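You operate a simulated robot arm through the tools that you are given. There is no shell and no other tool. Be economical: measure what you need, move in short steps, check, and stop when the job is done.

You run a simulated two-armed robot. Do the job below in one go: nothing can be reset, and whatever is moved stays where it is left.

## Task
Hold the red bucket on the top of the mould bench steady with one hand and put the purple brush in it with the other.

It is judged by the outcome, as a careful person would: the job done as asked, and still so three seconds after it is handed in. It fails if anything else is knocked over, pushed out of place, dropped, spilled or broken.

## Robot
Two 6-joint arms with two-finger parallel grippers on one trunk, on a base that drives. Base frame: it is fixed to the floor where the robot stands at the start and does not move with it; the origin is under the middle of the robot, x ahead of it, y to its left, z up. Units: m, degrees, N and s.
The left shoulder is at the start at [0.28, 0.185, 0.78], the right one opposite. With the tool pointing down near the work surface each hand reaches from about 0.16 to 0.82 m from the robot's upright axis, wherever it stands, measured 20 degrees to its own side. Places, roughly: red bucket [0.5, -2.75, 1]. Payload 1.57 kg a hand.
Tool frame (each hand has its own): the origin (TCP) lies between the finger pads and is the grasp point; the fingertips stand 0.03 m ahead of it; z points along the fingers, y is the line along which they close. The gripper opens to 0.08 m. The fingers are 0.017 m wide and 0.012 m thick; the gripper's body (0.04 by 0.082 m) begins 0.08 m behind the TCP.
Orientation is told as [roll, pitch, yaw] about the base's x, y, z axes, in that order, counted from this pose: with the fingers straight down and closing along the base's y, the tool's x points along the base's -x, its y along +y and its z along -z.

## Interface
- The arms move only by the tool send_rows. It takes "left_targets", "right_targets" or both (then of equal length, played together; a hand with none holds still); each is a list of rows, each a list of 2 entries, a list of its own where there are three numbers: the shift along the tool's x, y, z in m, then the turn, a rotation vector about the tool's x, y, z in degrees. In form: [[[dx, dy, dz], [rx, ry, rz]], ...]. A call has 1 to 10 rows; each row is the pose to reach, as a shift and turn from the pose commanded when the call began, along the tool's axes at that moment. "left_gripper" and "right_gripper" are, for a hand that has rows, the gripper command, from -1 (fully open) to 1 (shut), values between in proportion, set as the call begins (left out, the last holds). Rows are played at 5 a second. More than 0.05 m and 8.6 degrees between two rows, or a gripper value outside its range, and nothing of the call is played. A pose out of reach is approached as far as the arm can. The call stops where the force on the tool passes 40 N (or 10 N more than at its start, if that is more) or the arm is blocked; 0.2 s more then pass. Each finger travels about 0.153 m/s and halts on what it meets, pressing with about 27 N; the grip force reading is that of the motor and also rises with nothing between the fingers. The clock runs only during rows and for 0.2 s after the last one: add rows that repeat a pose to give the fingers time. The reply holds the time, the measured pose of the TCP, the force on the tool along the base axes, the opening and the grip force, in the units named above and with some noise, with the torque about the TCP (base axes, N m) and any sound that the robot's microphone picked up.
- Cameras (640 x 400 px; columns grow to the right, rows downward): "scene" is now at [0.2278, 0.012, 1.2068]; the picture's right is [0.16, -0.99, 0.00], its down [-0.85, -0.14, -0.51] and it looks along [0.50, 0.08, -0.86] (base axes); focal length 251 px, centre (320, 200). "left" rides on the left gripper at [0.072, 0.007, -0.122] in its tool frame; the picture's right is [-0.09, 1.00, 0.00], its down [-0.84, -0.08, -0.54] and it looks along [-0.54, -0.05, 0.84] (tool axes); focal length 238 px, centre (320, 200). "right" rides on the right gripper at [0.072, -0.007, -0.122] in its tool frame; the picture's right is [0.09, 1.00, 0.00], its down [-0.84, 0.08, -0.54] and it looks along [-0.54, 0.05, 0.84] (tool axes); focal length 238 px, centre (320, 200). There is no depth. A picture from a camera that has moved, and an enlarged one, comes with that camera's place and axes in the base frame and with its lens.
- snapshot(camera): a new picture of that camera. No time passes.
- raise_lower(by): slides the trunk up (or, below 0, down) by that many m; the arms and the scene camera ride with it, the base frame stays. It gives what a move gives, with no picture.
- base_move(legs): drives the robot by 1 to 6 legs, each [ahead, turn to the left] in m and degrees, along the robot's own axes; the way and the turn of a leg run together, so that a leg with both is an arc; at most 1.5 m and 180 degrees a leg. The arms and the cameras ride along, it lands a little off, and it stops where it bumps. It gives what a move gives.
- turn_head(pan, tilt): turns the head with the scene camera to pan (to the left, within 86 degrees either way) and tilt (down, from -29 to 69), counted from straight ahead of the robot. It gives what a move gives.
- zoom(camera, box): a new picture of the part [left, top, right, bottom] of that camera's present view, enlarged. No time passes.
- job_done(): hands the job in; it is judged then, once.

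Go step by step. Nothing tells you exact positions but the pictures and the camera data: compare them with the known pose of the tool, close in by small moves and look again before you grip or let go. The budget is 120 turns and 100 pictures, counting those below and the enlarged ones. Unless the task says otherwise, let go and move clear before handing in, and close with one line.

The tools are called after "Request:" by a JSON object that holds its "name" and its "arguments". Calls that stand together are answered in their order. send_rows: Moves the arms, as the interface text tells. Its arguments: {"type":"object","properties":{"left_targets":{"type":"array","items":{"type":"array"}},"left_gripper":{"type":"number"},"right_targets":{"type":"array","items":{"type":"array"}},"right_gripper":{"type":"number"}},"required":[]} The other tools are called the same way: raise_lower (by) slides the trunk up or down; base_move (legs) drives the base; turn_head (pan, tilt) turns the head that bears the scene camera; snapshot (camera) takes a picture; zoom (camera, box) takes an enlarged picture of a part of a camera's view; job_done () hands the job in.

At the start:

```text
time_s: 0.0
left_ee_pos: [0.5679, 0.2163, 0.5215]
left_tool_rot: [0.0, 0.0, 0.0]
left_wrist_force: [-0.2, 0.0, 0.4]
left_wrist_torque: [0.0, -0.01, -0.02]
left_grip_width: 0.0804
left_finger_force: 0.1
right_ee_pos: [0.5402, -0.2727, 0.5204]
right_tool_rot: [0.0, -0.1, 0.0]
right_wrist_force: [0.4, -0.4, 0.1]
right_wrist_torque: [-0.01, 0.0, 0.04]
right_grip_width: 0.0802
right_finger_force: 0.1
trunk travel left (down, up): [-0.475, 0.515]
robot x, y, heading: [-0.0027, -0.0024, -0.0]
head pan, tilt: [9.4, 59.2]
```

scene: 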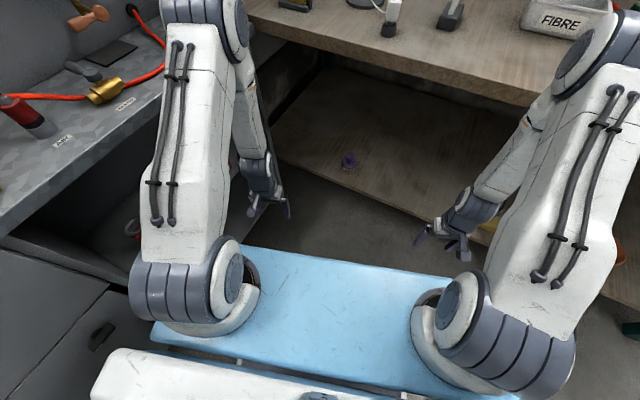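
right: 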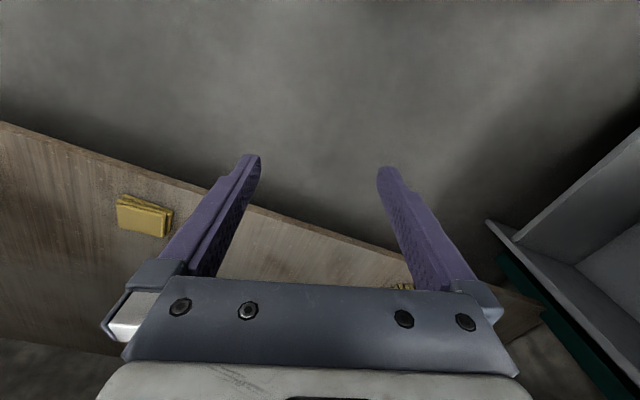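
left: 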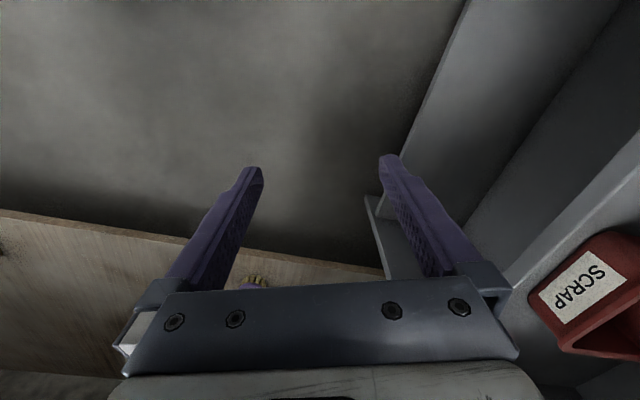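

I see a workshop with benches ahead and to the left, and something small and purple on a low shelf ahead. First I'll look around with the head.

Request:
{"name": "zoom", "arguments": {"camera": "scene", "box": [270, 110, 430, 210]}}

Request:
{"name": "turn_head", "arguments": {"pan": 0, "tilt": 30}}

Request:
{"name": "snapshot", "arguments": {"camera": "scene"}}

Request:
{"name": "turn_head", "arguments": {"pan": -80, "tilt": 15}}

Request:
{"name": "snapshot", "arguments": {"camera": "scene"}}

```text
4.00 times, centred on (350, 160) of scene
camera zoom: at [0.2278, 0.012, 1.2068], right [0.16, -0.99, 0.0], down [-0.85, -0.14, -0.51], along [0.5, 0.08, -0.86], focal length 1002 px, centre (200, 360)
```

zoom: 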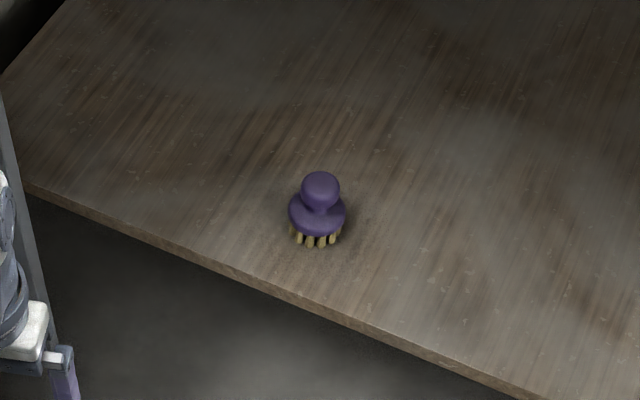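

```text
time_s: 0.9
left_ee_pos: [0.5677, 0.216, 0.5215]
left_tool_rot: [0.0, 0.1, 0.0]
left_wrist_force: [0.8, -0.3, 1.2]
left_wrist_torque: [0.01, 0.0, 0.01]
left_grip_width: 0.0798
left_finger_force: 0.1
right_ee_pos: [0.5406, -0.2732, 0.5213]
right_tool_rot: [0.1, 0.0, 0.0]
right_wrist_force: [-0.9, -0.4, 0.4]
right_wrist_torque: [0.01, 0.02, 0.02]
right_grip_width: 0.0802
right_finger_force: 0.0
trunk travel left (down, up): [-0.475, 0.515]
robot x, y, heading: [0.0017, -0.0009, -0.2]
head pan, tilt: [0.0, 30.0]
```

```text
95 pictures are left
camera scene: at [0.2516, 0.001, 1.248], right [0.0, -1.0, 0.0], down [-0.5, 0.0, -0.87], along [0.87, 0.0, -0.5], focal length 251 px, centre (320, 200)
```

scene: 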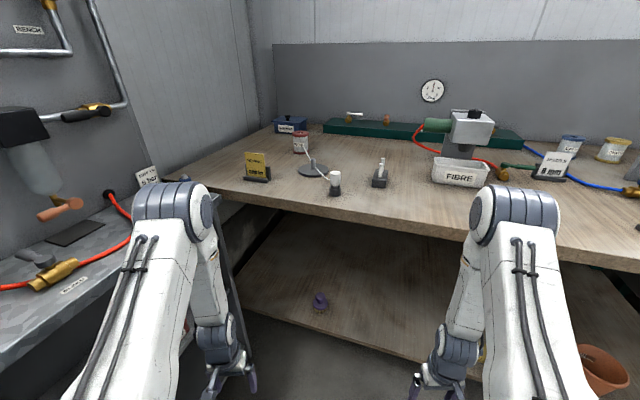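

```text
time_s: 2.5
left_ee_pos: [0.5674, 0.2164, 0.5202]
left_tool_rot: [0.0, -0.1, 0.0]
left_wrist_force: [0.8, 0.4, -0.3]
left_wrist_torque: [-0.01, -0.03, 0.01]
left_grip_width: 0.0802
left_finger_force: 0.0
right_ee_pos: [0.5408, -0.2721, 0.5209]
right_tool_rot: [0.1, 0.0, 0.0]
right_wrist_force: [0.6, -0.3, -0.2]
right_wrist_torque: [-0.01, 0.0, 0.02]
right_grip_width: 0.0801
right_finger_force: 0.1
trunk travel left (down, up): [-0.475, 0.515]
robot x, y, heading: [0.0013, 0.0008, 0.0]
head pan, tilt: [-80.0, 15.0]
```

```text
94 pictures are left
camera scene: at [0.1775, -0.091, 1.2722], right [-0.98, -0.17, 0.0], down [-0.05, 0.26, -0.97], along [0.17, -0.95, -0.26], focal length 251 px, centre (320, 200)
```

scene: 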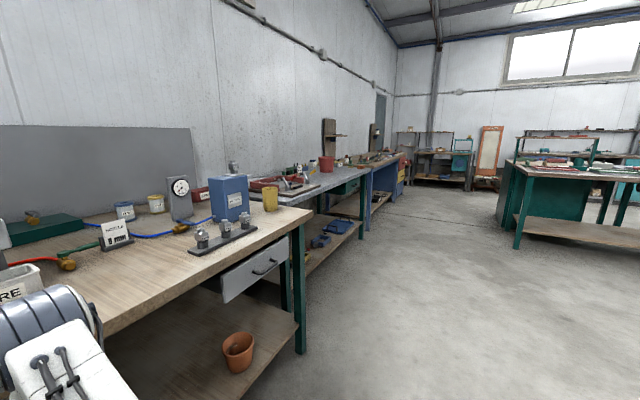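

The purple brush stands, knob up, on the lower shelf of the bench ahead at about [1.04, -0.01, 0.18]. It lies roughly 0.2 m behind the edge of the bench top. I will take it with the left hand tilted forward, so I first tilt that hand and tuck the right one back.

Request:
{"name": "send_rows", "arguments": {"left_targets": [[[0, 0, -0.03], [0, -8, 0]], [[0, 0, -0.06], [0, -16, 0]], [[0, 0, -0.09], [0, -24, 0]], [[0, 0, -0.12], [0, -32, 0]], [[0, 0, -0.15], [0, -40, 0]], [[0, 0, -0.18], [0, -48, 0]]], "right_targets": [[[0.02, 0, -0.033], [0, 0, 0]], [[0.04, 0, -0.066], [0, 0, 0]], [[0.06, 0, -0.1], [0, 0, 0]], [[0.08, 0, -0.133], [0, 0, 0]], [[0.1, 0, -0.166], [0, 0, 0]], [[0.12, 0, -0.2], [0, 0, 0]]], "left_gripper": -1, "right_gripper": -1}}

Request:
{"name": "turn_head", "arguments": {"pan": 0, "tilt": 45}}

Request:
{"name": "base_move", "arguments": {"legs": [[0, -17]]}}

Request:
{"name": "snapshot", "arguments": {"camera": "scene"}}

```text
time_s: 3.9
left_ee_pos: [0.6814, 0.2632, 0.7035]
left_tool_rot: [0.0, -48.0, 0.0]
left_wrist_force: [0.0, -0.2, -1.2]
left_wrist_torque: [0.0, -0.05, 0.0]
left_grip_width: 0.0802
left_finger_force: 0.1
left hand out of reach, approached as far as the arm can: row 2, 3, 4, 5, 6
right_ee_pos: [0.4787, -0.3077, 0.7381]
right_tool_rot: [0.1, 0.2, 0.1]
right_wrist_force: [0.9, 0.6, -0.3]
right_wrist_torque: [0.04, -0.01, -0.02]
right_grip_width: 0.0797
right_finger_force: 0.1
right hand out of reach, approached as far as the arm can: row 3, 4, 5, 6
trunk travel left (down, up): [-0.475, 0.515]
robot x, y, heading: [-0.0002, 0.0003, 0.3]
head pan, tilt: [-80.0, 15.0]
```

```text
time_s: 5.4
left_ee_pos: [0.6811, 0.2607, 0.7026]
left_tool_rot: [0.0, -48.0, 0.0]
left_wrist_force: [0.2, 0.0, -0.2]
left_wrist_torque: [0.0, -0.02, 0.03]
left_grip_width: 0.0798
left_finger_force: 0.1
right_ee_pos: [0.4797, -0.309, 0.7384]
right_tool_rot: [0.1, 0.1, 0.0]
right_wrist_force: [-0.5, -0.3, -1.3]
right_wrist_torque: [0.01, 0.0, -0.01]
right_grip_width: 0.0802
right_finger_force: 0.1
trunk travel left (down, up): [-0.475, 0.515]
robot x, y, heading: [0.003, 0.0011, 0.1]
head pan, tilt: [0.0, 45.0]
```

```text
time_s: 6.8
left_ee_pos: [0.7292, 0.0481, 0.7028]
left_tool_rot: [0.0, -47.9, -17.3]
left_wrist_force: [0.2, -0.3, 0.7]
left_wrist_torque: [-0.02, 0.02, -0.01]
left_grip_width: 0.0801
left_finger_force: 0.0
right_ee_pos: [0.3656, -0.4366, 0.7375]
right_tool_rot: [0.1, 0.1, -17.3]
right_wrist_force: [0.9, -0.7, -0.5]
right_wrist_torque: [-0.01, -0.02, -0.01]
right_grip_width: 0.0799
right_finger_force: 0.1
trunk travel left (down, up): [-0.475, 0.515]
robot x, y, heading: [0.0032, 0.0019, -17.4]
head pan, tilt: [0.0, 45.0]
```

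```text
93 pictures are left
camera scene: at [0.2315, -0.0711, 1.2254], right [-0.3, -0.95, 0.0], down [-0.67, 0.21, -0.71], along [0.67, -0.21, -0.71], focal length 251 px, centre (320, 200)
```

scene: 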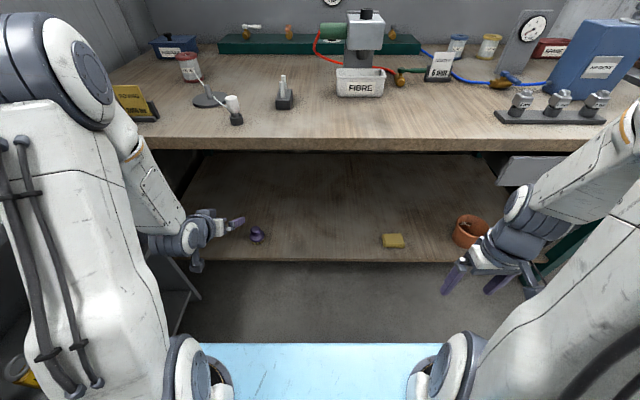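

The robot now stands square to the bench and the brush is ahead of the left hand. I lower the trunk and look from there.

Request:
{"name": "raise_lower", "arguments": {"by": -0.4}}

Request:
{"name": "turn_head", "arguments": {"pan": 10, "tilt": 35}}

Request:
{"name": "snapshot", "arguments": {"camera": "scene"}}

Request:
{"name": "snapshot", "arguments": {"camera": "left"}}

```text
time_s: 10.6
left_ee_pos: [0.7287, 0.0465, 0.3021]
left_tool_rot: [0.1, -47.8, -17.4]
left_wrist_force: [0.2, -1.0, 0.5]
left_wrist_torque: [0.01, 0.0, 0.01]
left_grip_width: 0.08
left_finger_force: 0.1
right_ee_pos: [0.3647, -0.4368, 0.3378]
right_tool_rot: [0.0, 0.1, -17.4]
right_wrist_force: [-0.3, 0.1, 1.0]
right_wrist_torque: [0.02, -0.02, -0.01]
right_grip_width: 0.0799
right_finger_force: 0.1
trunk travel left (down, up): [-0.075, 0.915]
robot x, y, heading: [-0.0017, -0.0011, -17.0]
head pan, tilt: [0.0, 45.0]
```

```text
time_s: 11.3
left_ee_pos: [0.7281, 0.0477, 0.3028]
left_tool_rot: [0.0, -47.9, -17.3]
left_wrist_force: [0.7, 0.3, -0.7]
left_wrist_torque: [0.02, 0.04, 0.01]
left_grip_width: 0.0799
left_finger_force: 0.0
right_ee_pos: [0.3653, -0.4373, 0.3385]
right_tool_rot: [0.0, 0.0, -17.3]
right_wrist_force: [0.5, -0.4, -0.9]
right_wrist_torque: [0.0, -0.02, 0.01]
right_grip_width: 0.08
right_finger_force: 0.1
trunk travel left (down, up): [-0.075, 0.915]
robot x, y, heading: [0.0015, 0.0019, -17.5]
head pan, tilt: [10.0, 35.0]
```

```text
92 pictures are left
camera scene: at [0.2411, -0.0582, 0.8402], right [-0.13, -0.99, 0.0], down [-0.57, 0.07, -0.82], along [0.81, -0.11, -0.57], focal length 251 px, centre (320, 200)
```

scene: 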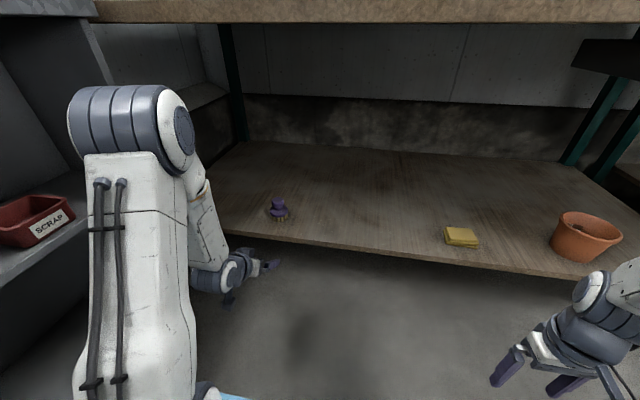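

```text
91 pictures are left
camera left: at [0.5991, 0.0953, 0.3318], right [0.36, 0.93, 0.07], down [0.13, -0.12, 0.98], along [0.93, -0.34, -0.16], focal length 238 px, centre (320, 200)
```

left: 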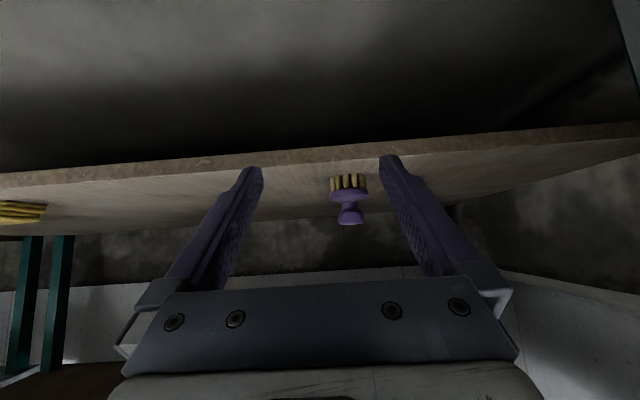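

The brush is at about [1.035, -0.003] with its foot at z≈0.205 and its knob at z≈0.29. I drive 0.17 m ahead, then look through both cameras again.

Request:
{"name": "base_move", "arguments": {"legs": [[0.17, 0]]}}

Request:
{"name": "snapshot", "arguments": {"camera": "scene"}}

Request:
{"name": "snapshot", "arguments": {"camera": "left"}}

```text
time_s: 12.8
left_ee_pos: [0.8948, -0.0089, 0.3031]
left_tool_rot: [0.1, -48.0, -17.6]
left_wrist_force: [0.4, 0.0, -0.5]
left_wrist_torque: [0.02, 0.06, 0.0]
left_grip_width: 0.0798
left_finger_force: 0.2
right_ee_pos: [0.5278, -0.4909, 0.3367]
right_tool_rot: [0.1, 0.1, -17.6]
right_wrist_force: [-0.2, 0.4, -0.6]
right_wrist_torque: [0.02, -0.05, -0.02]
right_grip_width: 0.08
right_finger_force: 0.0
trunk travel left (down, up): [-0.075, 0.915]
robot x, y, heading: [0.1599, -0.0558, -17.6]
head pan, tilt: [10.0, 35.0]
```

```text
90 pictures are left
camera scene: at [0.4063, -0.1119, 0.8402], right [-0.13, -0.99, 0.0], down [-0.57, 0.08, -0.82], along [0.81, -0.11, -0.57], focal length 251 px, centre (320, 200)
```

scene: 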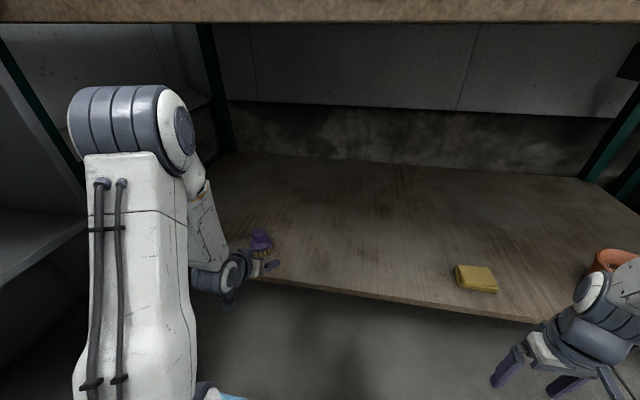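

```text
89 pictures are left
camera left: at [0.7651, 0.0395, 0.3318], right [0.36, 0.93, 0.07], down [0.13, -0.12, 0.98], along [0.92, -0.35, -0.16], focal length 238 px, centre (320, 200)
```

left: 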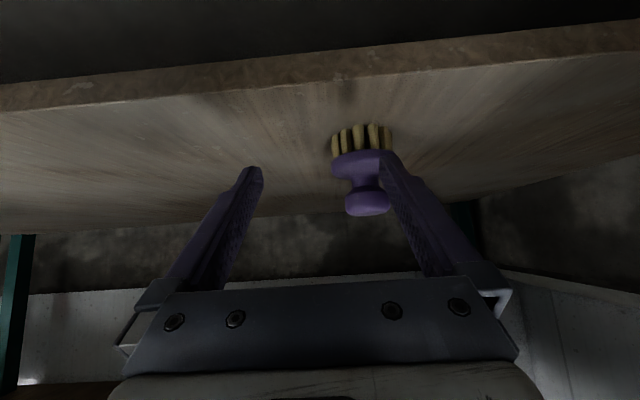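

From the two views the knob is at about [1.01, -0.002, 0.295]. I slide the left hand 0.042 m to its left to line up with it, then look.

Request:
{"name": "send_rows", "arguments": {"left_targets": [[[0, 0.021, 0], [0, 0, 0]], [[0, 0.042, 0], [0, 0, 0]], [[0, 0.042, 0], [0, 0, 0]]]}}

Request:
{"name": "snapshot", "arguments": {"camera": "left"}}

```text
time_s: 13.6
left_ee_pos: [0.9072, 0.0311, 0.3023]
left_tool_rot: [0.0, -47.9, -17.6]
left_wrist_force: [0.2, 0.1, 0.1]
left_wrist_torque: [-0.03, -0.01, -0.01]
left_grip_width: 0.0801
left_finger_force: 0.1
right_ee_pos: [0.528, -0.4909, 0.3376]
right_tool_rot: [0.0, 0.1, -17.5]
right_wrist_force: [-0.3, -0.1, 0.0]
right_wrist_torque: [0.01, 0.02, 0.01]
right_grip_width: 0.0799
right_finger_force: 0.2
trunk travel left (down, up): [-0.075, 0.915]
robot x, y, heading: [0.1667, -0.0519, -17.9]
head pan, tilt: [10.0, 35.0]
```

```text
88 pictures are left
camera left: at [0.7785, 0.08, 0.3311], right [0.36, 0.93, 0.07], down [0.13, -0.12, 0.98], along [0.92, -0.35, -0.16], focal length 238 px, centre (320, 200)
```

left: 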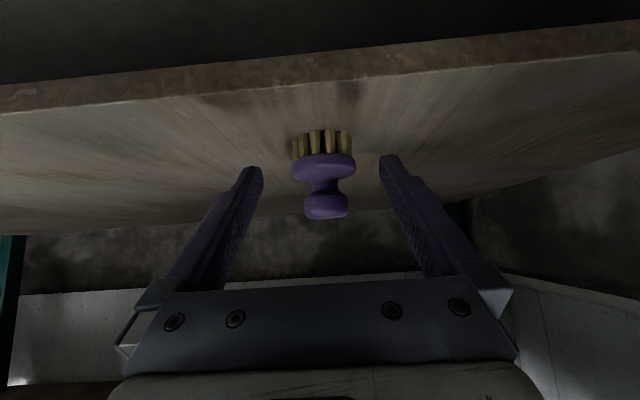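

The hand is now lined up sideways, and the knob is about 0.10 m ahead at its own height. I move in around the knob with the fingers open.

Request:
{"name": "send_rows", "arguments": {"left_targets": [[[-0.016, 0, 0.019], [0, 0, 0]], [[-0.032, 0, 0.038], [0, 0, 0]], [[-0.048, 0, 0.056], [0, 0, 0]], [[-0.064, 0, 0.074], [0, 0, 0]], [[-0.064, 0, 0.074], [0, 0, 0]]]}}

Request:
{"name": "snapshot", "arguments": {"camera": "left"}}

Request:
{"name": "zoom", "arguments": {"camera": "scene", "box": [180, 190, 340, 290]}}

```text
time_s: 14.8
left_ee_pos: [1.0015, 0.0004, 0.2993]
left_tool_rot: [-0.1, -48.0, -17.6]
left_wrist_force: [0.1, 0.6, -0.4]
left_wrist_torque: [0.0, -0.01, 0.03]
left_grip_width: 0.0797
left_finger_force: 0.1
right_ee_pos: [0.5284, -0.4901, 0.3379]
right_tool_rot: [0.2, 0.2, -17.7]
right_wrist_force: [-0.2, -0.2, 0.5]
right_wrist_torque: [-0.01, -0.01, 0.01]
right_grip_width: 0.08
right_finger_force: 0.1
trunk travel left (down, up): [-0.075, 0.915]
robot x, y, heading: [0.1678, -0.0508, -17.7]
head pan, tilt: [10.0, 35.0]
```

```text
87 pictures are left
camera left: at [0.8715, 0.0493, 0.3283], right [0.36, 0.93, 0.07], down [0.13, -0.12, 0.98], along [0.92, -0.35, -0.16], focal length 238 px, centre (320, 200)
```

left: 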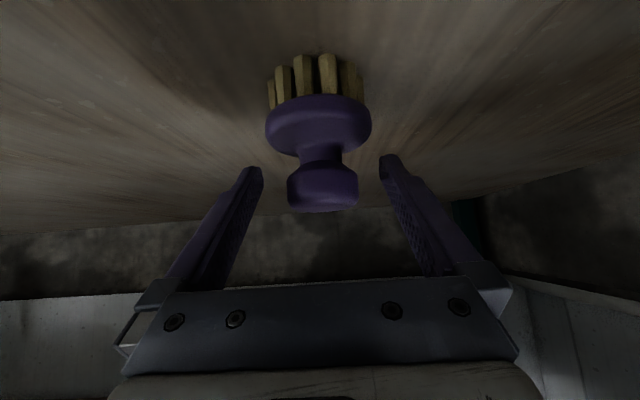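

```text
4.00 times, centred on (260, 240) of scene
camera zoom: at [0.4063, -0.1119, 0.8402], right [-0.13, -0.99, 0.0], down [-0.57, 0.08, -0.82], along [0.81, -0.11, -0.57], focal length 1002 px, centre (560, 40)
```

zoom: 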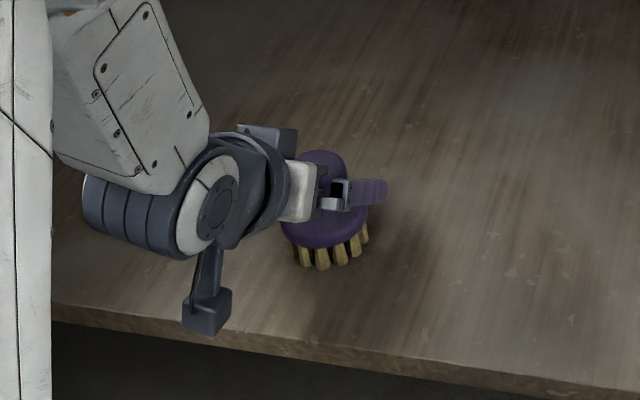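

The knob sits between the finger pads, and the fingertips are clear of the disc below. I close the left gripper.

Request:
{"name": "send_rows", "arguments": {"left_targets": [[[0, 0, 0.004], [0, 0, 0]], [[0, 0, 0.004], [0, 0, 0]], [[0, 0, 0.004], [0, 0, 0]], [[0, 0, 0.004], [0, 0, 0]]], "left_gripper": 1}}

Request:
{"name": "snapshot", "arguments": {"camera": "left"}}

```text
time_s: 15.8
left_ee_pos: [1.0041, 0.0002, 0.2992]
left_tool_rot: [-0.1, -48.2, -17.7]
left_wrist_force: [-2.9, 0.3, 11.0]
left_wrist_torque: [-0.01, -0.02, 0.0]
left_grip_width: 0.0449
left_finger_force: 26.9
right_ee_pos: [0.5288, -0.4915, 0.3381]
right_tool_rot: [0.1, 0.2, -17.6]
right_wrist_force: [0.0, 0.5, 0.1]
right_wrist_torque: [0.03, -0.02, -0.01]
right_grip_width: 0.0801
right_finger_force: 0.1
trunk travel left (down, up): [-0.075, 0.915]
robot x, y, heading: [0.1644, -0.0527, -17.5]
head pan, tilt: [10.0, 35.0]
```

```text
85 pictures are left
camera left: at [0.8747, 0.0487, 0.3272], right [0.36, 0.93, 0.07], down [0.13, -0.12, 0.98], along [0.92, -0.35, -0.16], focal length 238 px, centre (320, 200)
```

left: 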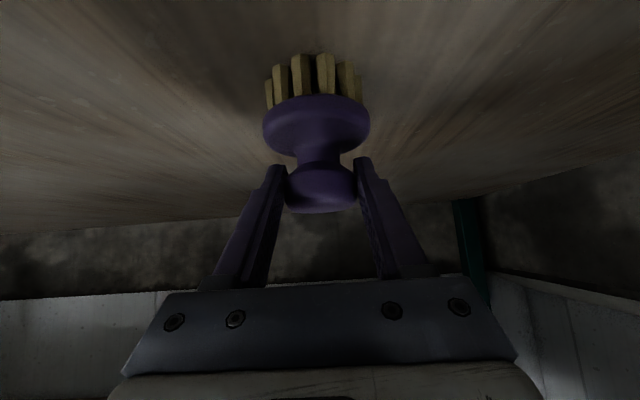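

The gripper stopped on the knob at 45 mm. I lift slowly by 6 cm and check.

Request:
{"name": "send_rows", "arguments": {"left_targets": [[[-0.0075, 0, -0.0067], [0, 0, 0]], [[-0.015, 0, -0.0134], [0, 0, 0]], [[-0.03, 0, -0.027], [0, 0, 0]], [[-0.045, 0, -0.04], [0, 0, 0]], [[-0.045, 0, -0.04], [0, 0, 0]]]}}

Request:
{"name": "snapshot", "arguments": {"camera": "left"}}

```text
time_s: 17.0
left_ee_pos: [1.0049, 0.0009, 0.3587]
left_tool_rot: [0.1, -47.9, -17.6]
left_wrist_force: [-0.5, -0.3, 0.5]
left_wrist_torque: [0.01, 0.02, -0.03]
left_grip_width: 0.0
left_finger_force: 21.8
right_ee_pos: [0.5283, -0.4912, 0.3378]
right_tool_rot: [0.2, 0.1, -17.6]
right_wrist_force: [-0.1, 0.5, 1.0]
right_wrist_torque: [0.03, 0.0, -0.01]
right_grip_width: 0.0798
right_finger_force: 0.1
trunk travel left (down, up): [-0.075, 0.915]
robot x, y, heading: [0.165, -0.0539, -17.5]
head pan, tilt: [10.0, 35.0]
```

```text
84 pictures are left
camera left: at [0.8754, 0.0494, 0.3873], right [0.36, 0.93, 0.07], down [0.13, -0.12, 0.98], along [0.92, -0.35, -0.16], focal length 238 px, centre (320, 200)
```

left: 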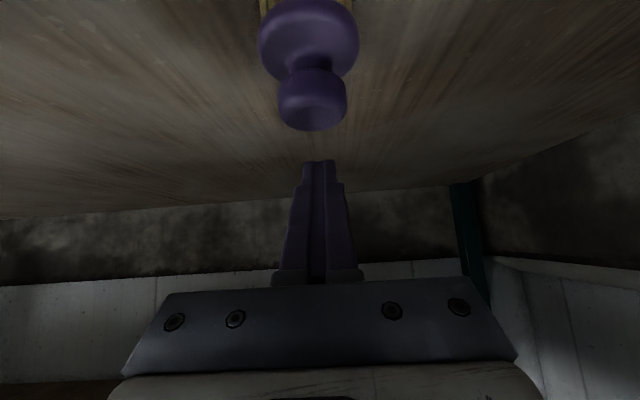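

The fingers slipped off: the grip was about 13 mm short of the knob's centre and slightly high. The brush is still upright and unmoved. I back off, open, flatten the hand and come down to the knob's height.

Request:
{"name": "send_rows", "arguments": {"left_targets": [[[0.0268, 0, -0.0297], [0, -6, 0]], [[0.0535, -0.001, -0.0594], [0, -12, 0]], [[0.078, -0.002, -0.0373], [0, -18, 0]], [[0.1025, -0.002, -0.0153], [0, -18, 0]], [[0.1025, -0.002, -0.0153], [0, -18, 0]]], "left_gripper": -1}}

Request:
{"name": "snapshot", "arguments": {"camera": "left"}}

Request:
{"name": "zoom", "arguments": {"camera": "scene", "box": [180, 190, 340, 290]}}

```text
time_s: 18.2
left_ee_pos: [0.9291, 0.0228, 0.2901]
left_tool_rot: [-0.1, -65.9, -17.6]
left_wrist_force: [-0.9, 0.8, -0.5]
left_wrist_torque: [0.01, -0.03, -0.04]
left_grip_width: 0.0799
left_finger_force: 0.1
right_ee_pos: [0.5287, -0.4921, 0.3368]
right_tool_rot: [0.1, 0.0, -17.6]
right_wrist_force: [-0.8, 0.2, 0.1]
right_wrist_torque: [0.03, -0.02, -0.02]
right_grip_width: 0.08
right_finger_force: 0.1
trunk travel left (down, up): [-0.075, 0.915]
robot x, y, heading: [0.1648, -0.0526, -17.9]
head pan, tilt: [10.0, 35.0]
```

```text
83 pictures are left
camera left: at [0.7962, 0.0709, 0.276], right [0.34, 0.94, 0.08], down [-0.17, -0.03, 0.99], along [0.93, -0.35, 0.15], focal length 238 px, centre (320, 200)
```

left: 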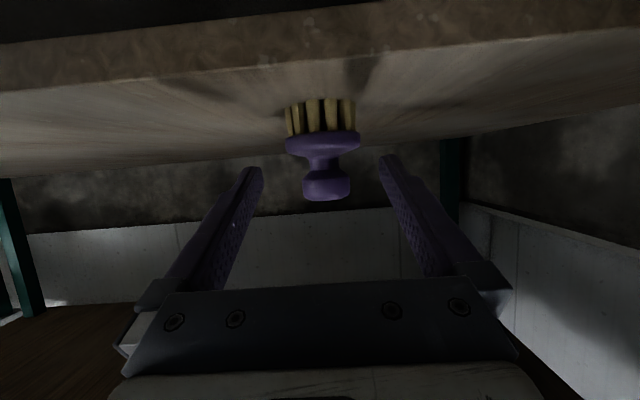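

```text
4.00 times, centred on (260, 240) of scene
camera zoom: at [0.4063, -0.1119, 0.8402], right [-0.13, -0.99, 0.0], down [-0.57, 0.08, -0.82], along [0.81, -0.11, -0.57], focal length 1002 px, centre (560, 40)
```

zoom: 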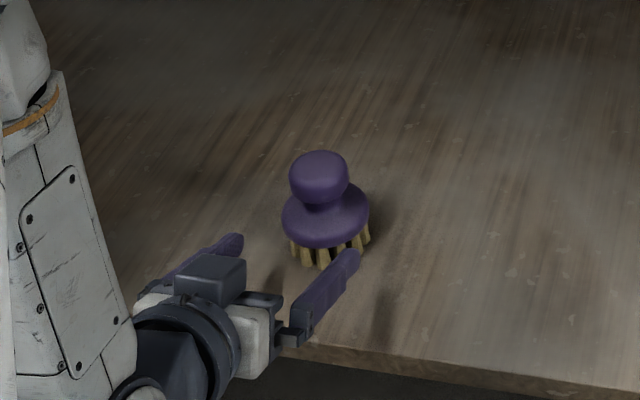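

The flatter hand points at the knob, which is 0.092 m ahead and about 3 mm to the left. I advance around it.

Request:
{"name": "send_rows", "arguments": {"left_targets": [[[-0.009, 0.0025, 0.021], [0, 0, 0]], [[-0.0185, 0.0025, 0.042], [0, 0, 0]], [[-0.028, 0.0025, 0.063], [0, 0, 0]], [[-0.0374, 0.0025, 0.084], [0, 0, 0]], [[-0.0374, 0.0025, 0.084], [0, 0, 0]]]}}

Request:
{"name": "snapshot", "arguments": {"camera": "left"}}

Request:
{"name": "zoom", "arguments": {"camera": "scene", "box": [220, 210, 300, 260]}}

```text
time_s: 19.4
left_ee_pos: [1.0156, -0.0034, 0.2913]
left_tool_rot: [-0.1, -65.8, -17.4]
left_wrist_force: [-0.5, 0.5, -0.7]
left_wrist_torque: [0.0, -0.03, 0.02]
left_grip_width: 0.08
left_finger_force: 0.1
right_ee_pos: [0.5281, -0.4913, 0.338]
right_tool_rot: [0.2, 0.0, -17.6]
right_wrist_force: [-0.4, -0.3, 0.7]
right_wrist_torque: [0.01, -0.01, -0.01]
right_grip_width: 0.08
right_finger_force: 0.0
trunk travel left (down, up): [-0.075, 0.915]
robot x, y, heading: [0.164, -0.0551, -17.8]
head pan, tilt: [10.0, 35.0]
```

```text
81 pictures are left
camera left: at [0.8856, 0.0463, 0.2768], right [0.34, 0.94, 0.08], down [-0.17, -0.03, 0.99], along [0.93, -0.35, 0.15], focal length 238 px, centre (320, 200)
```

left: 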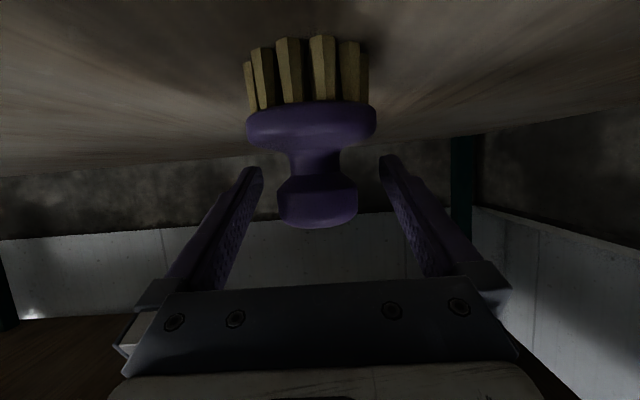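

```text
8.00 times, centred on (260, 235) of scene
camera zoom: at [0.4063, -0.1119, 0.8402], right [-0.13, -0.99, 0.0], down [-0.57, 0.08, -0.82], along [0.81, -0.11, -0.57], focal length 2005 px, centre (800, -80)
```

zoom: 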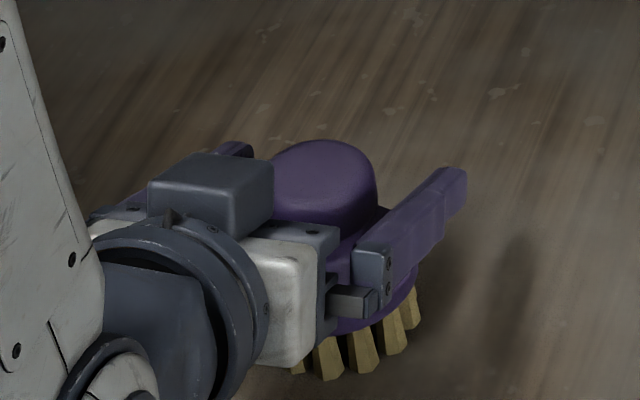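

The knob is now centred between the pads at its widest part. I close.

Request:
{"name": "send_rows", "arguments": {"left_targets": [[[0, -0.001, 0], [0, 0, 0]], [[0, -0.001, 0], [0, 0, 0]], [[0, -0.001, 0], [0, 0, 0]], [[0, -0.001, 0], [0, 0, 0]]], "left_gripper": 1}}

Request:
{"name": "snapshot", "arguments": {"camera": "left"}}

```text
time_s: 20.4
left_ee_pos: [1.0156, -0.0038, 0.2917]
left_tool_rot: [-0.1, -66.0, -17.6]
left_wrist_force: [1.7, 0.3, 1.7]
left_wrist_torque: [0.08, -0.01, -0.04]
left_grip_width: 0.0453
left_finger_force: 27.2
right_ee_pos: [0.5283, -0.4903, 0.3382]
right_tool_rot: [0.1, 0.1, -17.6]
right_wrist_force: [0.1, -0.1, 0.5]
right_wrist_torque: [-0.02, 0.01, 0.02]
right_grip_width: 0.0801
right_finger_force: 0.1
trunk travel left (down, up): [-0.075, 0.915]
robot x, y, heading: [0.1662, -0.055, -17.6]
head pan, tilt: [10.0, 35.0]
```

```text
79 pictures are left
camera left: at [0.8852, 0.0451, 0.2768], right [0.34, 0.94, 0.08], down [-0.17, -0.03, 0.99], along [0.93, -0.35, 0.15], focal length 238 px, centre (320, 200)
```

left: 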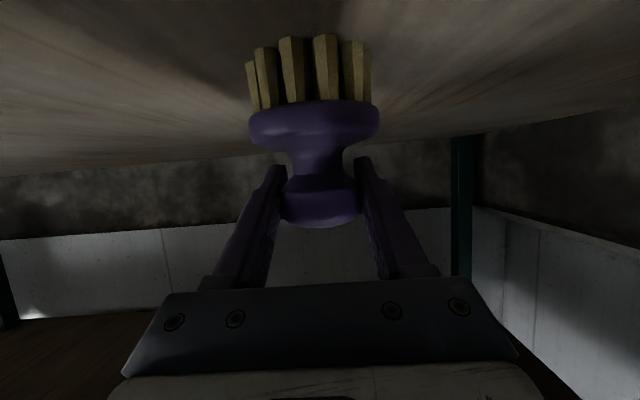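

The grip is centred this time, with little side force. I lift gently by 4 cm and look.

Request:
{"name": "send_rows", "arguments": {"left_targets": [[[-0.005, 0, -0.002], [0, 0, 0]], [[-0.01, 0, -0.004], [0, 0, 0]], [[-0.018, 0, -0.008], [0, 0, 0]], [[-0.027, 0, -0.012], [0, 0, 0]], [[-0.036, 0, -0.016], [0, 0, 0]], [[-0.036, 0, -0.016], [0, 0, 0]]]}}

Request:
{"name": "snapshot", "arguments": {"camera": "left"}}

```text
time_s: 21.8
left_ee_pos: [1.0158, -0.0054, 0.3313]
left_tool_rot: [-0.2, -66.0, -17.6]
left_wrist_force: [0.6, -0.3, -1.1]
left_wrist_torque: [0.0, 0.04, 0.01]
left_grip_width: 0.0452
left_finger_force: 26.9
right_ee_pos: [0.5287, -0.491, 0.3379]
right_tool_rot: [0.1, 0.1, -17.6]
right_wrist_force: [0.2, -0.6, -1.0]
right_wrist_torque: [0.0, -0.02, 0.01]
right_grip_width: 0.08
right_finger_force: 0.0
trunk travel left (down, up): [-0.075, 0.915]
robot x, y, heading: [0.166, -0.0524, -18.0]
head pan, tilt: [10.0, 35.0]
```

```text
78 pictures are left
camera left: at [0.8836, 0.0445, 0.3159], right [0.34, 0.94, 0.08], down [-0.17, -0.03, 0.99], along [0.93, -0.35, 0.15], focal length 238 px, centre (320, 200)
```

left: 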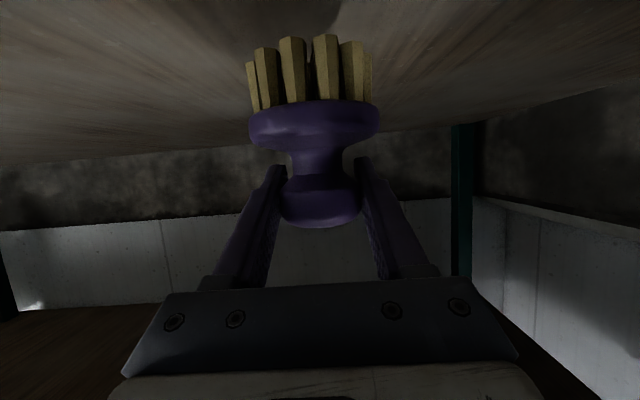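

The brush is held firmly and clear of the shelf. I back straight out from under the bench and check.

Request:
{"name": "base_move", "arguments": {"legs": [[-0.4, 0]]}}

Request:
{"name": "raise_lower", "arguments": {"by": 0.55}}

Request:
{"name": "turn_head", "arguments": {"pan": -70, "tilt": 25}}

Request:
{"name": "snapshot", "arguments": {"camera": "scene"}}

```text
time_s: 24.3
left_ee_pos: [0.632, 0.121, 0.3309]
left_tool_rot: [-0.1, -66.0, -17.3]
left_wrist_force: [0.1, 0.1, -1.2]
left_wrist_torque: [-0.03, 0.0, -0.02]
left_grip_width: 0.0448
left_finger_force: 27.2
right_ee_pos: [0.1477, -0.3679, 0.3378]
right_tool_rot: [0.0, 0.1, -17.3]
right_wrist_force: [0.2, -0.2, -0.4]
right_wrist_torque: [-0.03, -0.01, 0.01]
right_grip_width: 0.0799
right_finger_force: 0.1
trunk travel left (down, up): [-0.075, 0.915]
robot x, y, heading: [-0.2213, 0.0726, -17.6]
head pan, tilt: [10.0, 35.0]
```

```text
refused: 0.55 is not a number from -0.4 to 0.4
```

```text
time_s: 25.8
left_ee_pos: [0.6297, 0.1214, 0.3313]
left_tool_rot: [0.0, -65.9, -17.3]
left_wrist_force: [0.0, -0.1, -1.2]
left_wrist_torque: [-0.01, 0.02, -0.03]
left_grip_width: 0.045
left_finger_force: 27.3
right_ee_pos: [0.1468, -0.3673, 0.3385]
right_tool_rot: [0.0, 0.2, -17.2]
right_wrist_force: [0.5, 0.0, 0.0]
right_wrist_torque: [-0.01, -0.02, 0.01]
right_grip_width: 0.0801
right_finger_force: 0.0
trunk travel left (down, up): [-0.075, 0.915]
robot x, y, heading: [-0.2186, 0.0685, -17.4]
head pan, tilt: [-70.0, 25.0]
```

```text
77 pictures are left
camera scene: at [-0.0597, -0.0699, 0.856], right [-1.0, -0.05, 0.0], down [-0.02, 0.42, -0.91], along [0.04, -0.91, -0.42], focal length 251 px, centre (320, 200)
```

scene: 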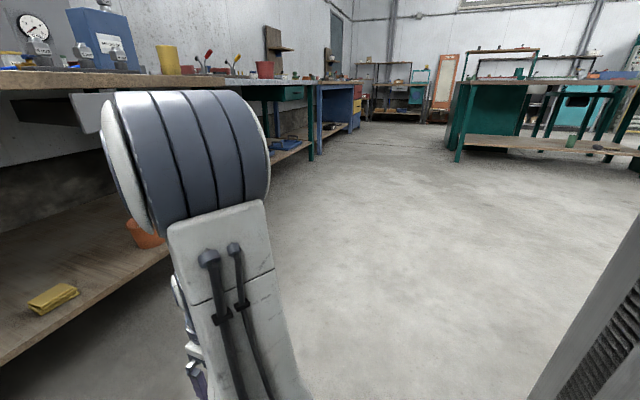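

The brush came out safely. I raise the trunk and start turning right towards the mould bench.

Request:
{"name": "raise_lower", "arguments": {"by": 0.4}}

Request:
{"name": "base_move", "arguments": {"legs": [[0, -36], [0, -36]]}}

Request:
{"name": "turn_head", "arguments": {"pan": 0, "tilt": 20}}

Request:
{"name": "snapshot", "arguments": {"camera": "scene"}}

```text
time_s: 29.7
left_ee_pos: [0.6315, 0.1203, 0.7312]
left_tool_rot: [-0.1, -66.0, -17.2]
left_wrist_force: [0.5, 0.6, -0.9]
left_wrist_torque: [0.01, -0.02, 0.0]
left_grip_width: 0.0453
left_finger_force: 27.0
right_ee_pos: [0.147, -0.3684, 0.7372]
right_tool_rot: [0.1, 0.1, -17.3]
right_wrist_force: [0.0, 0.0, -0.6]
right_wrist_torque: [-0.02, -0.02, 0.01]
right_grip_width: 0.0799
right_finger_force: 0.0
trunk travel left (down, up): [-0.475, 0.515]
robot x, y, heading: [-0.2186, 0.0679, -17.1]
head pan, tilt: [-70.0, 25.0]
```

```text
time_s: 33.4
left_ee_pos: [0.1081, -0.7158, 0.7316]
left_tool_rot: [0.0, -65.9, -88.2]
left_wrist_force: [-0.1, 0.2, -0.5]
left_wrist_torque: [0.02, 0.02, -0.03]
left_grip_width: 0.0451
left_finger_force: 26.9
right_ee_pos: [-0.5115, -0.4179, 0.7385]
right_tool_rot: [0.1, 0.0, -88.2]
right_wrist_force: [-0.1, 0.4, -0.5]
right_wrist_torque: [-0.04, 0.03, 0.0]
right_grip_width: 0.0801
right_finger_force: 0.0
trunk travel left (down, up): [-0.475, 0.515]
robot x, y, heading: [-0.2173, 0.0709, -88.1]
head pan, tilt: [-70.0, 25.0]
```

```text
time_s: 34.8
left_ee_pos: [0.1086, -0.7167, 0.7303]
left_tool_rot: [-0.1, -65.9, -88.2]
left_wrist_force: [0.7, 0.6, -1.9]
left_wrist_torque: [-0.01, 0.0, -0.02]
left_grip_width: 0.0451
left_finger_force: 26.8
right_ee_pos: [-0.5126, -0.4187, 0.738]
right_tool_rot: [0.1, 0.1, -88.1]
right_wrist_force: [0.2, -0.6, -0.5]
right_wrist_torque: [0.0, 0.0, -0.05]
right_grip_width: 0.0797
right_finger_force: 0.1
trunk travel left (down, up): [-0.475, 0.515]
robot x, y, heading: [-0.2126, 0.0676, -88.3]
head pan, tilt: [0.0, 20.0]
```

```text
76 pictures are left
camera scene: at [-0.2096, -0.1831, 1.2641], right [-1.0, -0.03, 0.0], down [-0.01, 0.34, -0.94], along [0.03, -0.94, -0.34], focal length 251 px, centre (320, 200)
```

scene: 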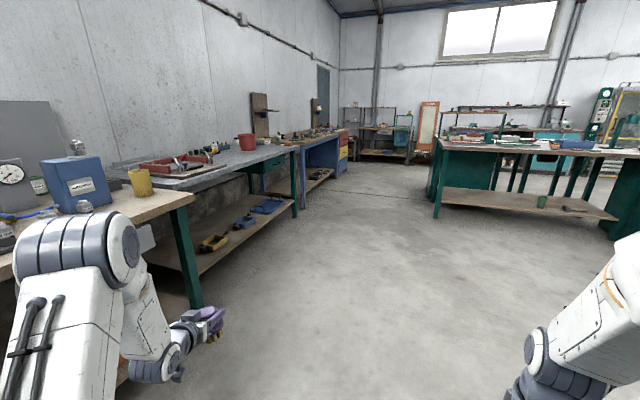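

The bucket stands near the far end of the mould bench, around [0.55, -2.77], with the bench top at about z = 0.86. I raise the trunk so the hands are above bench height, then drive along the aisle and stop about a metre in front of the bucket.

Request:
{"name": "raise_lower", "arguments": {"by": 0.4}}

Request:
{"name": "base_move", "arguments": {"legs": [[0, -9.5], [1.3, 0], [1.2, 0]]}}

Request:
{"name": "turn_head", "arguments": {"pan": 75, "tilt": 30}}

Request:
{"name": "snapshot", "arguments": {"camera": "scene"}}

```text
time_s: 38.7
left_ee_pos: [0.109, -0.7154, 1.1312]
left_tool_rot: [0.0, -65.9, -88.2]
left_wrist_force: [0.4, 0.6, -1.6]
left_wrist_torque: [0.0, 0.03, 0.0]
left_grip_width: 0.0452
left_finger_force: 27.2
right_ee_pos: [-0.5105, -0.4189, 1.1375]
right_tool_rot: [0.2, 0.1, -88.2]
right_wrist_force: [0.4, -0.6, 0.1]
right_wrist_torque: [-0.01, 0.02, -0.01]
right_grip_width: 0.08
right_finger_force: 0.1
trunk travel left (down, up): [-0.875, 0.115]
robot x, y, heading: [-0.2193, 0.0681, -88.3]
head pan, tilt: [0.0, 20.0]
```

```text
time_s: 51.3
left_ee_pos: [-0.3551, -3.1823, 1.1301]
left_tool_rot: [0.0, -65.8, -97.2]
left_wrist_force: [-0.7, -0.4, -1.6]
left_wrist_torque: [0.01, -0.01, 0.01]
left_grip_width: 0.0454
left_finger_force: 26.7
right_ee_pos: [-0.9199, -2.7897, 1.1389]
right_tool_rot: [0.1, 0.2, -97.3]
right_wrist_force: [-0.8, -0.1, 0.5]
right_wrist_torque: [0.01, -0.02, -0.01]
right_grip_width: 0.0799
right_finger_force: 0.0
trunk travel left (down, up): [-0.875, 0.115]
robot x, y, heading: [-0.5534, -2.3591, -97.5]
head pan, tilt: [0.0, 20.0]
```

```text
time_s: 52.8
left_ee_pos: [-0.3546, -3.1831, 1.1313]
left_tool_rot: [-0.1, -65.8, -97.3]
left_wrist_force: [0.1, 0.2, -1.8]
left_wrist_torque: [-0.01, -0.02, -0.01]
left_grip_width: 0.0447
left_finger_force: 27.4
right_ee_pos: [-0.9213, -2.7903, 1.1372]
right_tool_rot: [0.1, 0.2, -97.3]
right_wrist_force: [0.6, 0.3, 0.3]
right_wrist_torque: [-0.01, 0.0, 0.02]
right_grip_width: 0.0799
right_finger_force: 0.1
trunk travel left (down, up): [-0.875, 0.115]
robot x, y, heading: [-0.5532, -2.3542, -97.6]
head pan, tilt: [75.0, 30.0]
```

```text
75 pictures are left
camera scene: at [-0.4897, -2.5477, 1.648], right [-0.38, -0.92, 0.0], down [-0.46, 0.19, -0.87], along [0.8, -0.33, -0.5], focal length 251 px, centre (320, 200)
```

scene: 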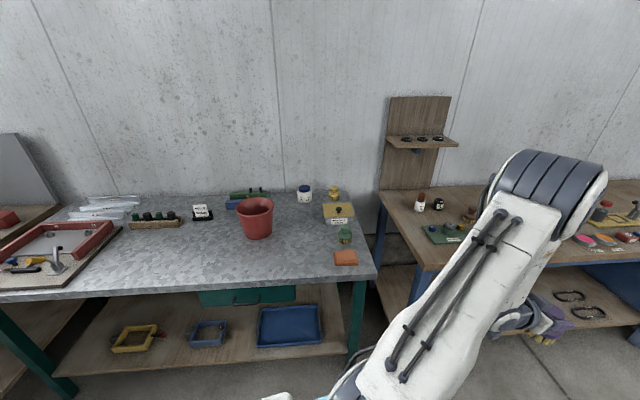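

The bucket's rim centre is at about [0.56, -2.65, 1.04], with a rim about 0.17 m across and clear space around it. I turn to face the bench and drive up to about 0.75 m from the bucket.

Request:
{"name": "base_move", "arguments": {"legs": [[0, 88], [0.39, 0], [0, -8.5]]}}

Request:
{"name": "turn_head", "arguments": {"pan": 0, "tilt": 45}}

Request:
{"name": "snapshot", "arguments": {"camera": "scene"}}

Request:
{"name": "snapshot", "arguments": {"camera": "right"}}

```text
time_s: 59.8
left_ee_pos: [0.6955, -2.3286, 1.1311]
left_tool_rot: [-0.1, -65.9, -15.5]
left_wrist_force: [0.4, 0.1, -1.4]
left_wrist_torque: [-0.01, 0.0, -0.02]
left_grip_width: 0.045
left_finger_force: 27.1
right_ee_pos: [0.2271, -2.8307, 1.1369]
right_tool_rot: [0.1, 0.1, -15.6]
right_wrist_force: [0.9, 0.5, 0.1]
right_wrist_torque: [0.0, 0.0, -0.03]
right_grip_width: 0.0799
right_finger_force: 0.1
trunk travel left (down, up): [-0.875, 0.115]
robot x, y, heading: [-0.15, -2.4068, -15.6]
head pan, tilt: [75.0, 30.0]
```

```text
time_s: 61.2
left_ee_pos: [0.6978, -2.3287, 1.1309]
left_tool_rot: [-0.2, -65.9, -15.6]
left_wrist_force: [0.2, -0.2, -0.9]
left_wrist_torque: [-0.03, 0.02, 0.03]
left_grip_width: 0.045
left_finger_force: 27.2
right_ee_pos: [0.2285, -2.8323, 1.1375]
right_tool_rot: [0.1, 0.1, -15.4]
right_wrist_force: [0.3, 0.1, -0.1]
right_wrist_torque: [-0.03, 0.02, 0.0]
right_grip_width: 0.0801
right_finger_force: 0.0
trunk travel left (down, up): [-0.875, 0.115]
robot x, y, heading: [-0.1504, -2.4099, -15.6]
head pan, tilt: [0.0, 45.0]
```

```text
74 pictures are left
camera scene: at [0.0829, -2.4706, 1.6254], right [-0.27, -0.96, 0.0], down [-0.68, 0.19, -0.71], along [0.68, -0.19, -0.71], focal length 251 px, centre (320, 200)
```

scene: 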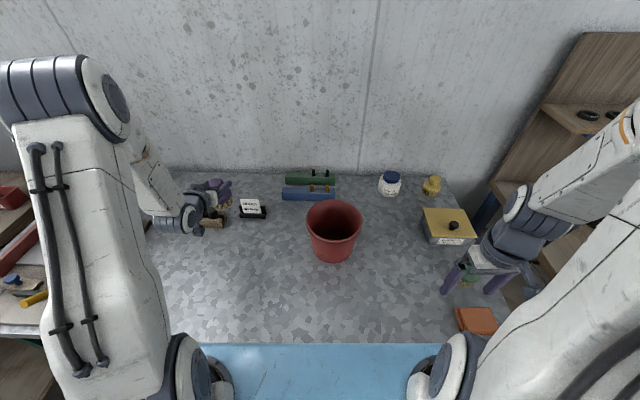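

```text
73 pictures are left
camera right: at [0.1567, -2.819, 1.2598], right [0.18, 0.98, 0.0], down [0.83, -0.15, 0.54], along [0.53, -0.1, -0.84], focal length 238 px, centre (320, 200)
```

right: 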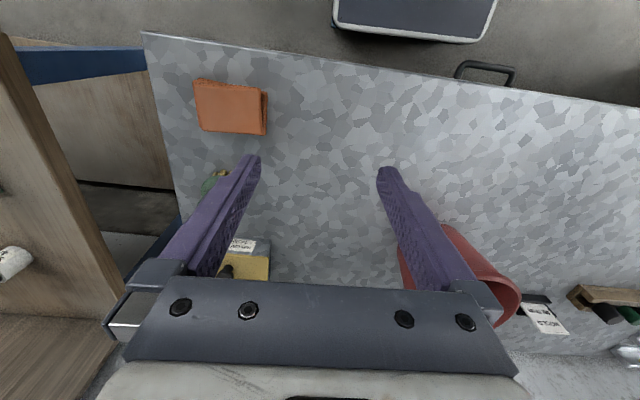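

The rim centre works out at about [0.562, -2.653, 1.032] with radius 0.087, which is 0.75 m straight ahead of the robot. The right hand goes above the right-hand side of the rim, with its fingers set to straddle the wall.

Request:
{"name": "send_rows", "arguments": {"right_targets": [[[-0.034, 0.022, 0], [0, 0, 0]], [[-0.068, 0.044, 0], [0, 0, 0]], [[-0.102, 0.066, 0], [0, 0, 0]], [[-0.136, 0.088, 0], [0, 0, 0]], [[-0.17, 0.11, 0], [0, 0, 0]], [[-0.204, 0.132, 0], [0, 0, 0]], [[-0.238, 0.154, 0], [0, 0, 0]], [[-0.273, 0.175, 0], [0, 0, 0]], [[-0.273, 0.175, 0], [0, 0, 0]]], "right_gripper": -1}}

Request:
{"name": "snapshot", "arguments": {"camera": "right"}}

Request:
{"name": "snapshot", "arguments": {"camera": "scene"}}

```text
time_s: 63.2
left_ee_pos: [0.6966, -2.3264, 1.1296]
left_tool_rot: [-0.1, -66.0, -15.5]
left_wrist_force: [0.6, -0.4, -1.1]
left_wrist_torque: [0.02, -0.05, -0.01]
left_grip_width: 0.0453
left_finger_force: 27.1
right_ee_pos: [0.5369, -2.7355, 1.1341]
right_tool_rot: [0.1, 0.0, -15.6]
right_wrist_force: [0.5, -0.4, 0.1]
right_wrist_torque: [0.0, 0.0, -0.02]
right_grip_width: 0.08
right_finger_force: 0.1
trunk travel left (down, up): [-0.875, 0.115]
robot x, y, heading: [-0.1486, -2.4089, -15.9]
head pan, tilt: [0.0, 45.0]
```

```text
72 pictures are left
camera right: at [0.4662, -2.7222, 1.2564], right [0.18, 0.98, 0.0], down [0.83, -0.15, 0.54], along [0.53, -0.1, -0.84], focal length 238 px, centre (320, 200)
```

right: 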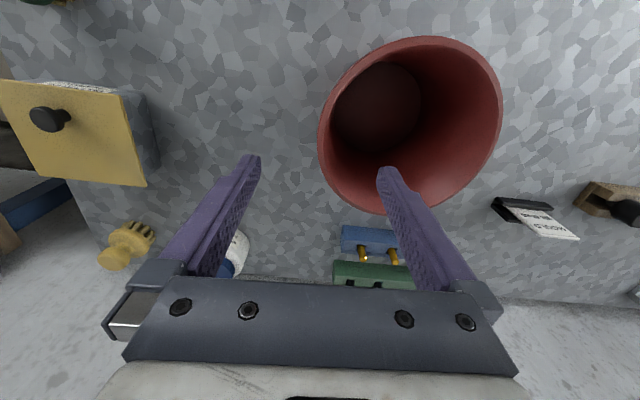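

```text
71 pictures are left
camera scene: at [0.0833, -2.4705, 1.6254], right [-0.27, -0.96, 0.0], down [-0.68, 0.19, -0.71], along [0.68, -0.19, -0.71], focal length 251 px, centre (320, 200)
```

scene: 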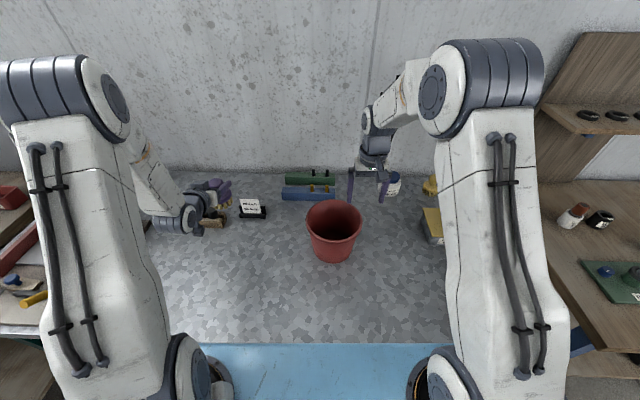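

The right hand is right above the bucket's right rim point, which is centred between its fingers. I lower it 0.1 m so the fingers straddle the wall, and check before closing.

Request:
{"name": "send_rows", "arguments": {"right_targets": [[[0, 0, 0.025], [0, 0, 0]], [[0, 0, 0.05], [0, 0, 0]], [[0, 0, 0.075], [0, 0, 0]], [[0, 0, 0.1], [0, 0, 0]], [[0, 0, 0.1], [0, 0, 0]]]}}

Request:
{"name": "snapshot", "arguments": {"camera": "right"}}

Request:
{"name": "zoom", "arguments": {"camera": "scene", "box": [260, 150, 440, 280]}}

```text
time_s: 64.5
left_ee_pos: [0.6967, -2.3276, 1.131]
left_tool_rot: [-0.1, -65.9, -15.6]
left_wrist_force: [0.3, 0.1, -1.1]
left_wrist_torque: [0.0, 0.0, 0.01]
left_grip_width: 0.0451
left_finger_force: 27.8
right_ee_pos: [0.5361, -2.7354, 1.0358]
right_tool_rot: [0.1, 0.2, -15.6]
right_wrist_force: [-0.1, -0.6, 0.0]
right_wrist_torque: [0.0, 0.0, -0.02]
right_grip_width: 0.0798
right_finger_force: 0.0
trunk travel left (down, up): [-0.875, 0.115]
robot x, y, heading: [-0.148, -2.4051, -15.9]
head pan, tilt: [0.0, 45.0]
```

```text
70 pictures are left
camera right: at [0.4656, -2.7229, 1.158], right [0.18, 0.98, 0.0], down [0.83, -0.15, 0.54], along [0.53, -0.1, -0.84], focal length 238 px, centre (320, 200)
```

right: 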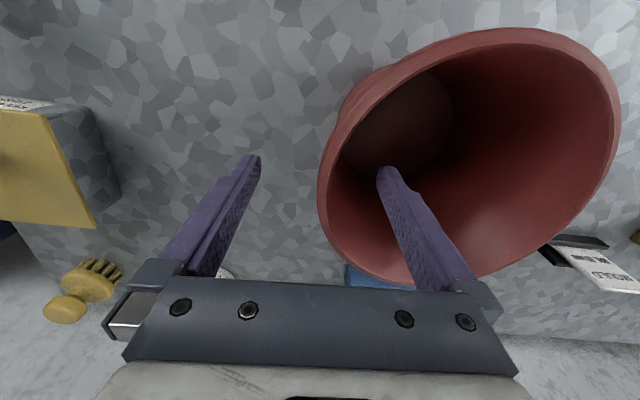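

```text
3.08 times, centred on (350, 215) of scene
camera zoom: at [0.0831, -2.4707, 1.6254], right [-0.27, -0.96, 0.0], down [-0.68, 0.19, -0.71], along [0.68, -0.19, -0.71], focal length 771 px, centre (228, 154)
```

zoom: 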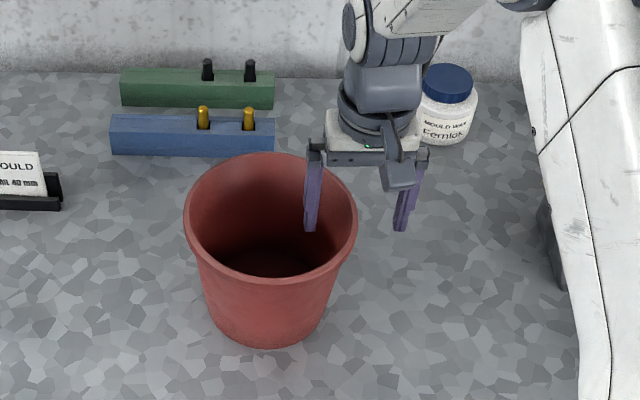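

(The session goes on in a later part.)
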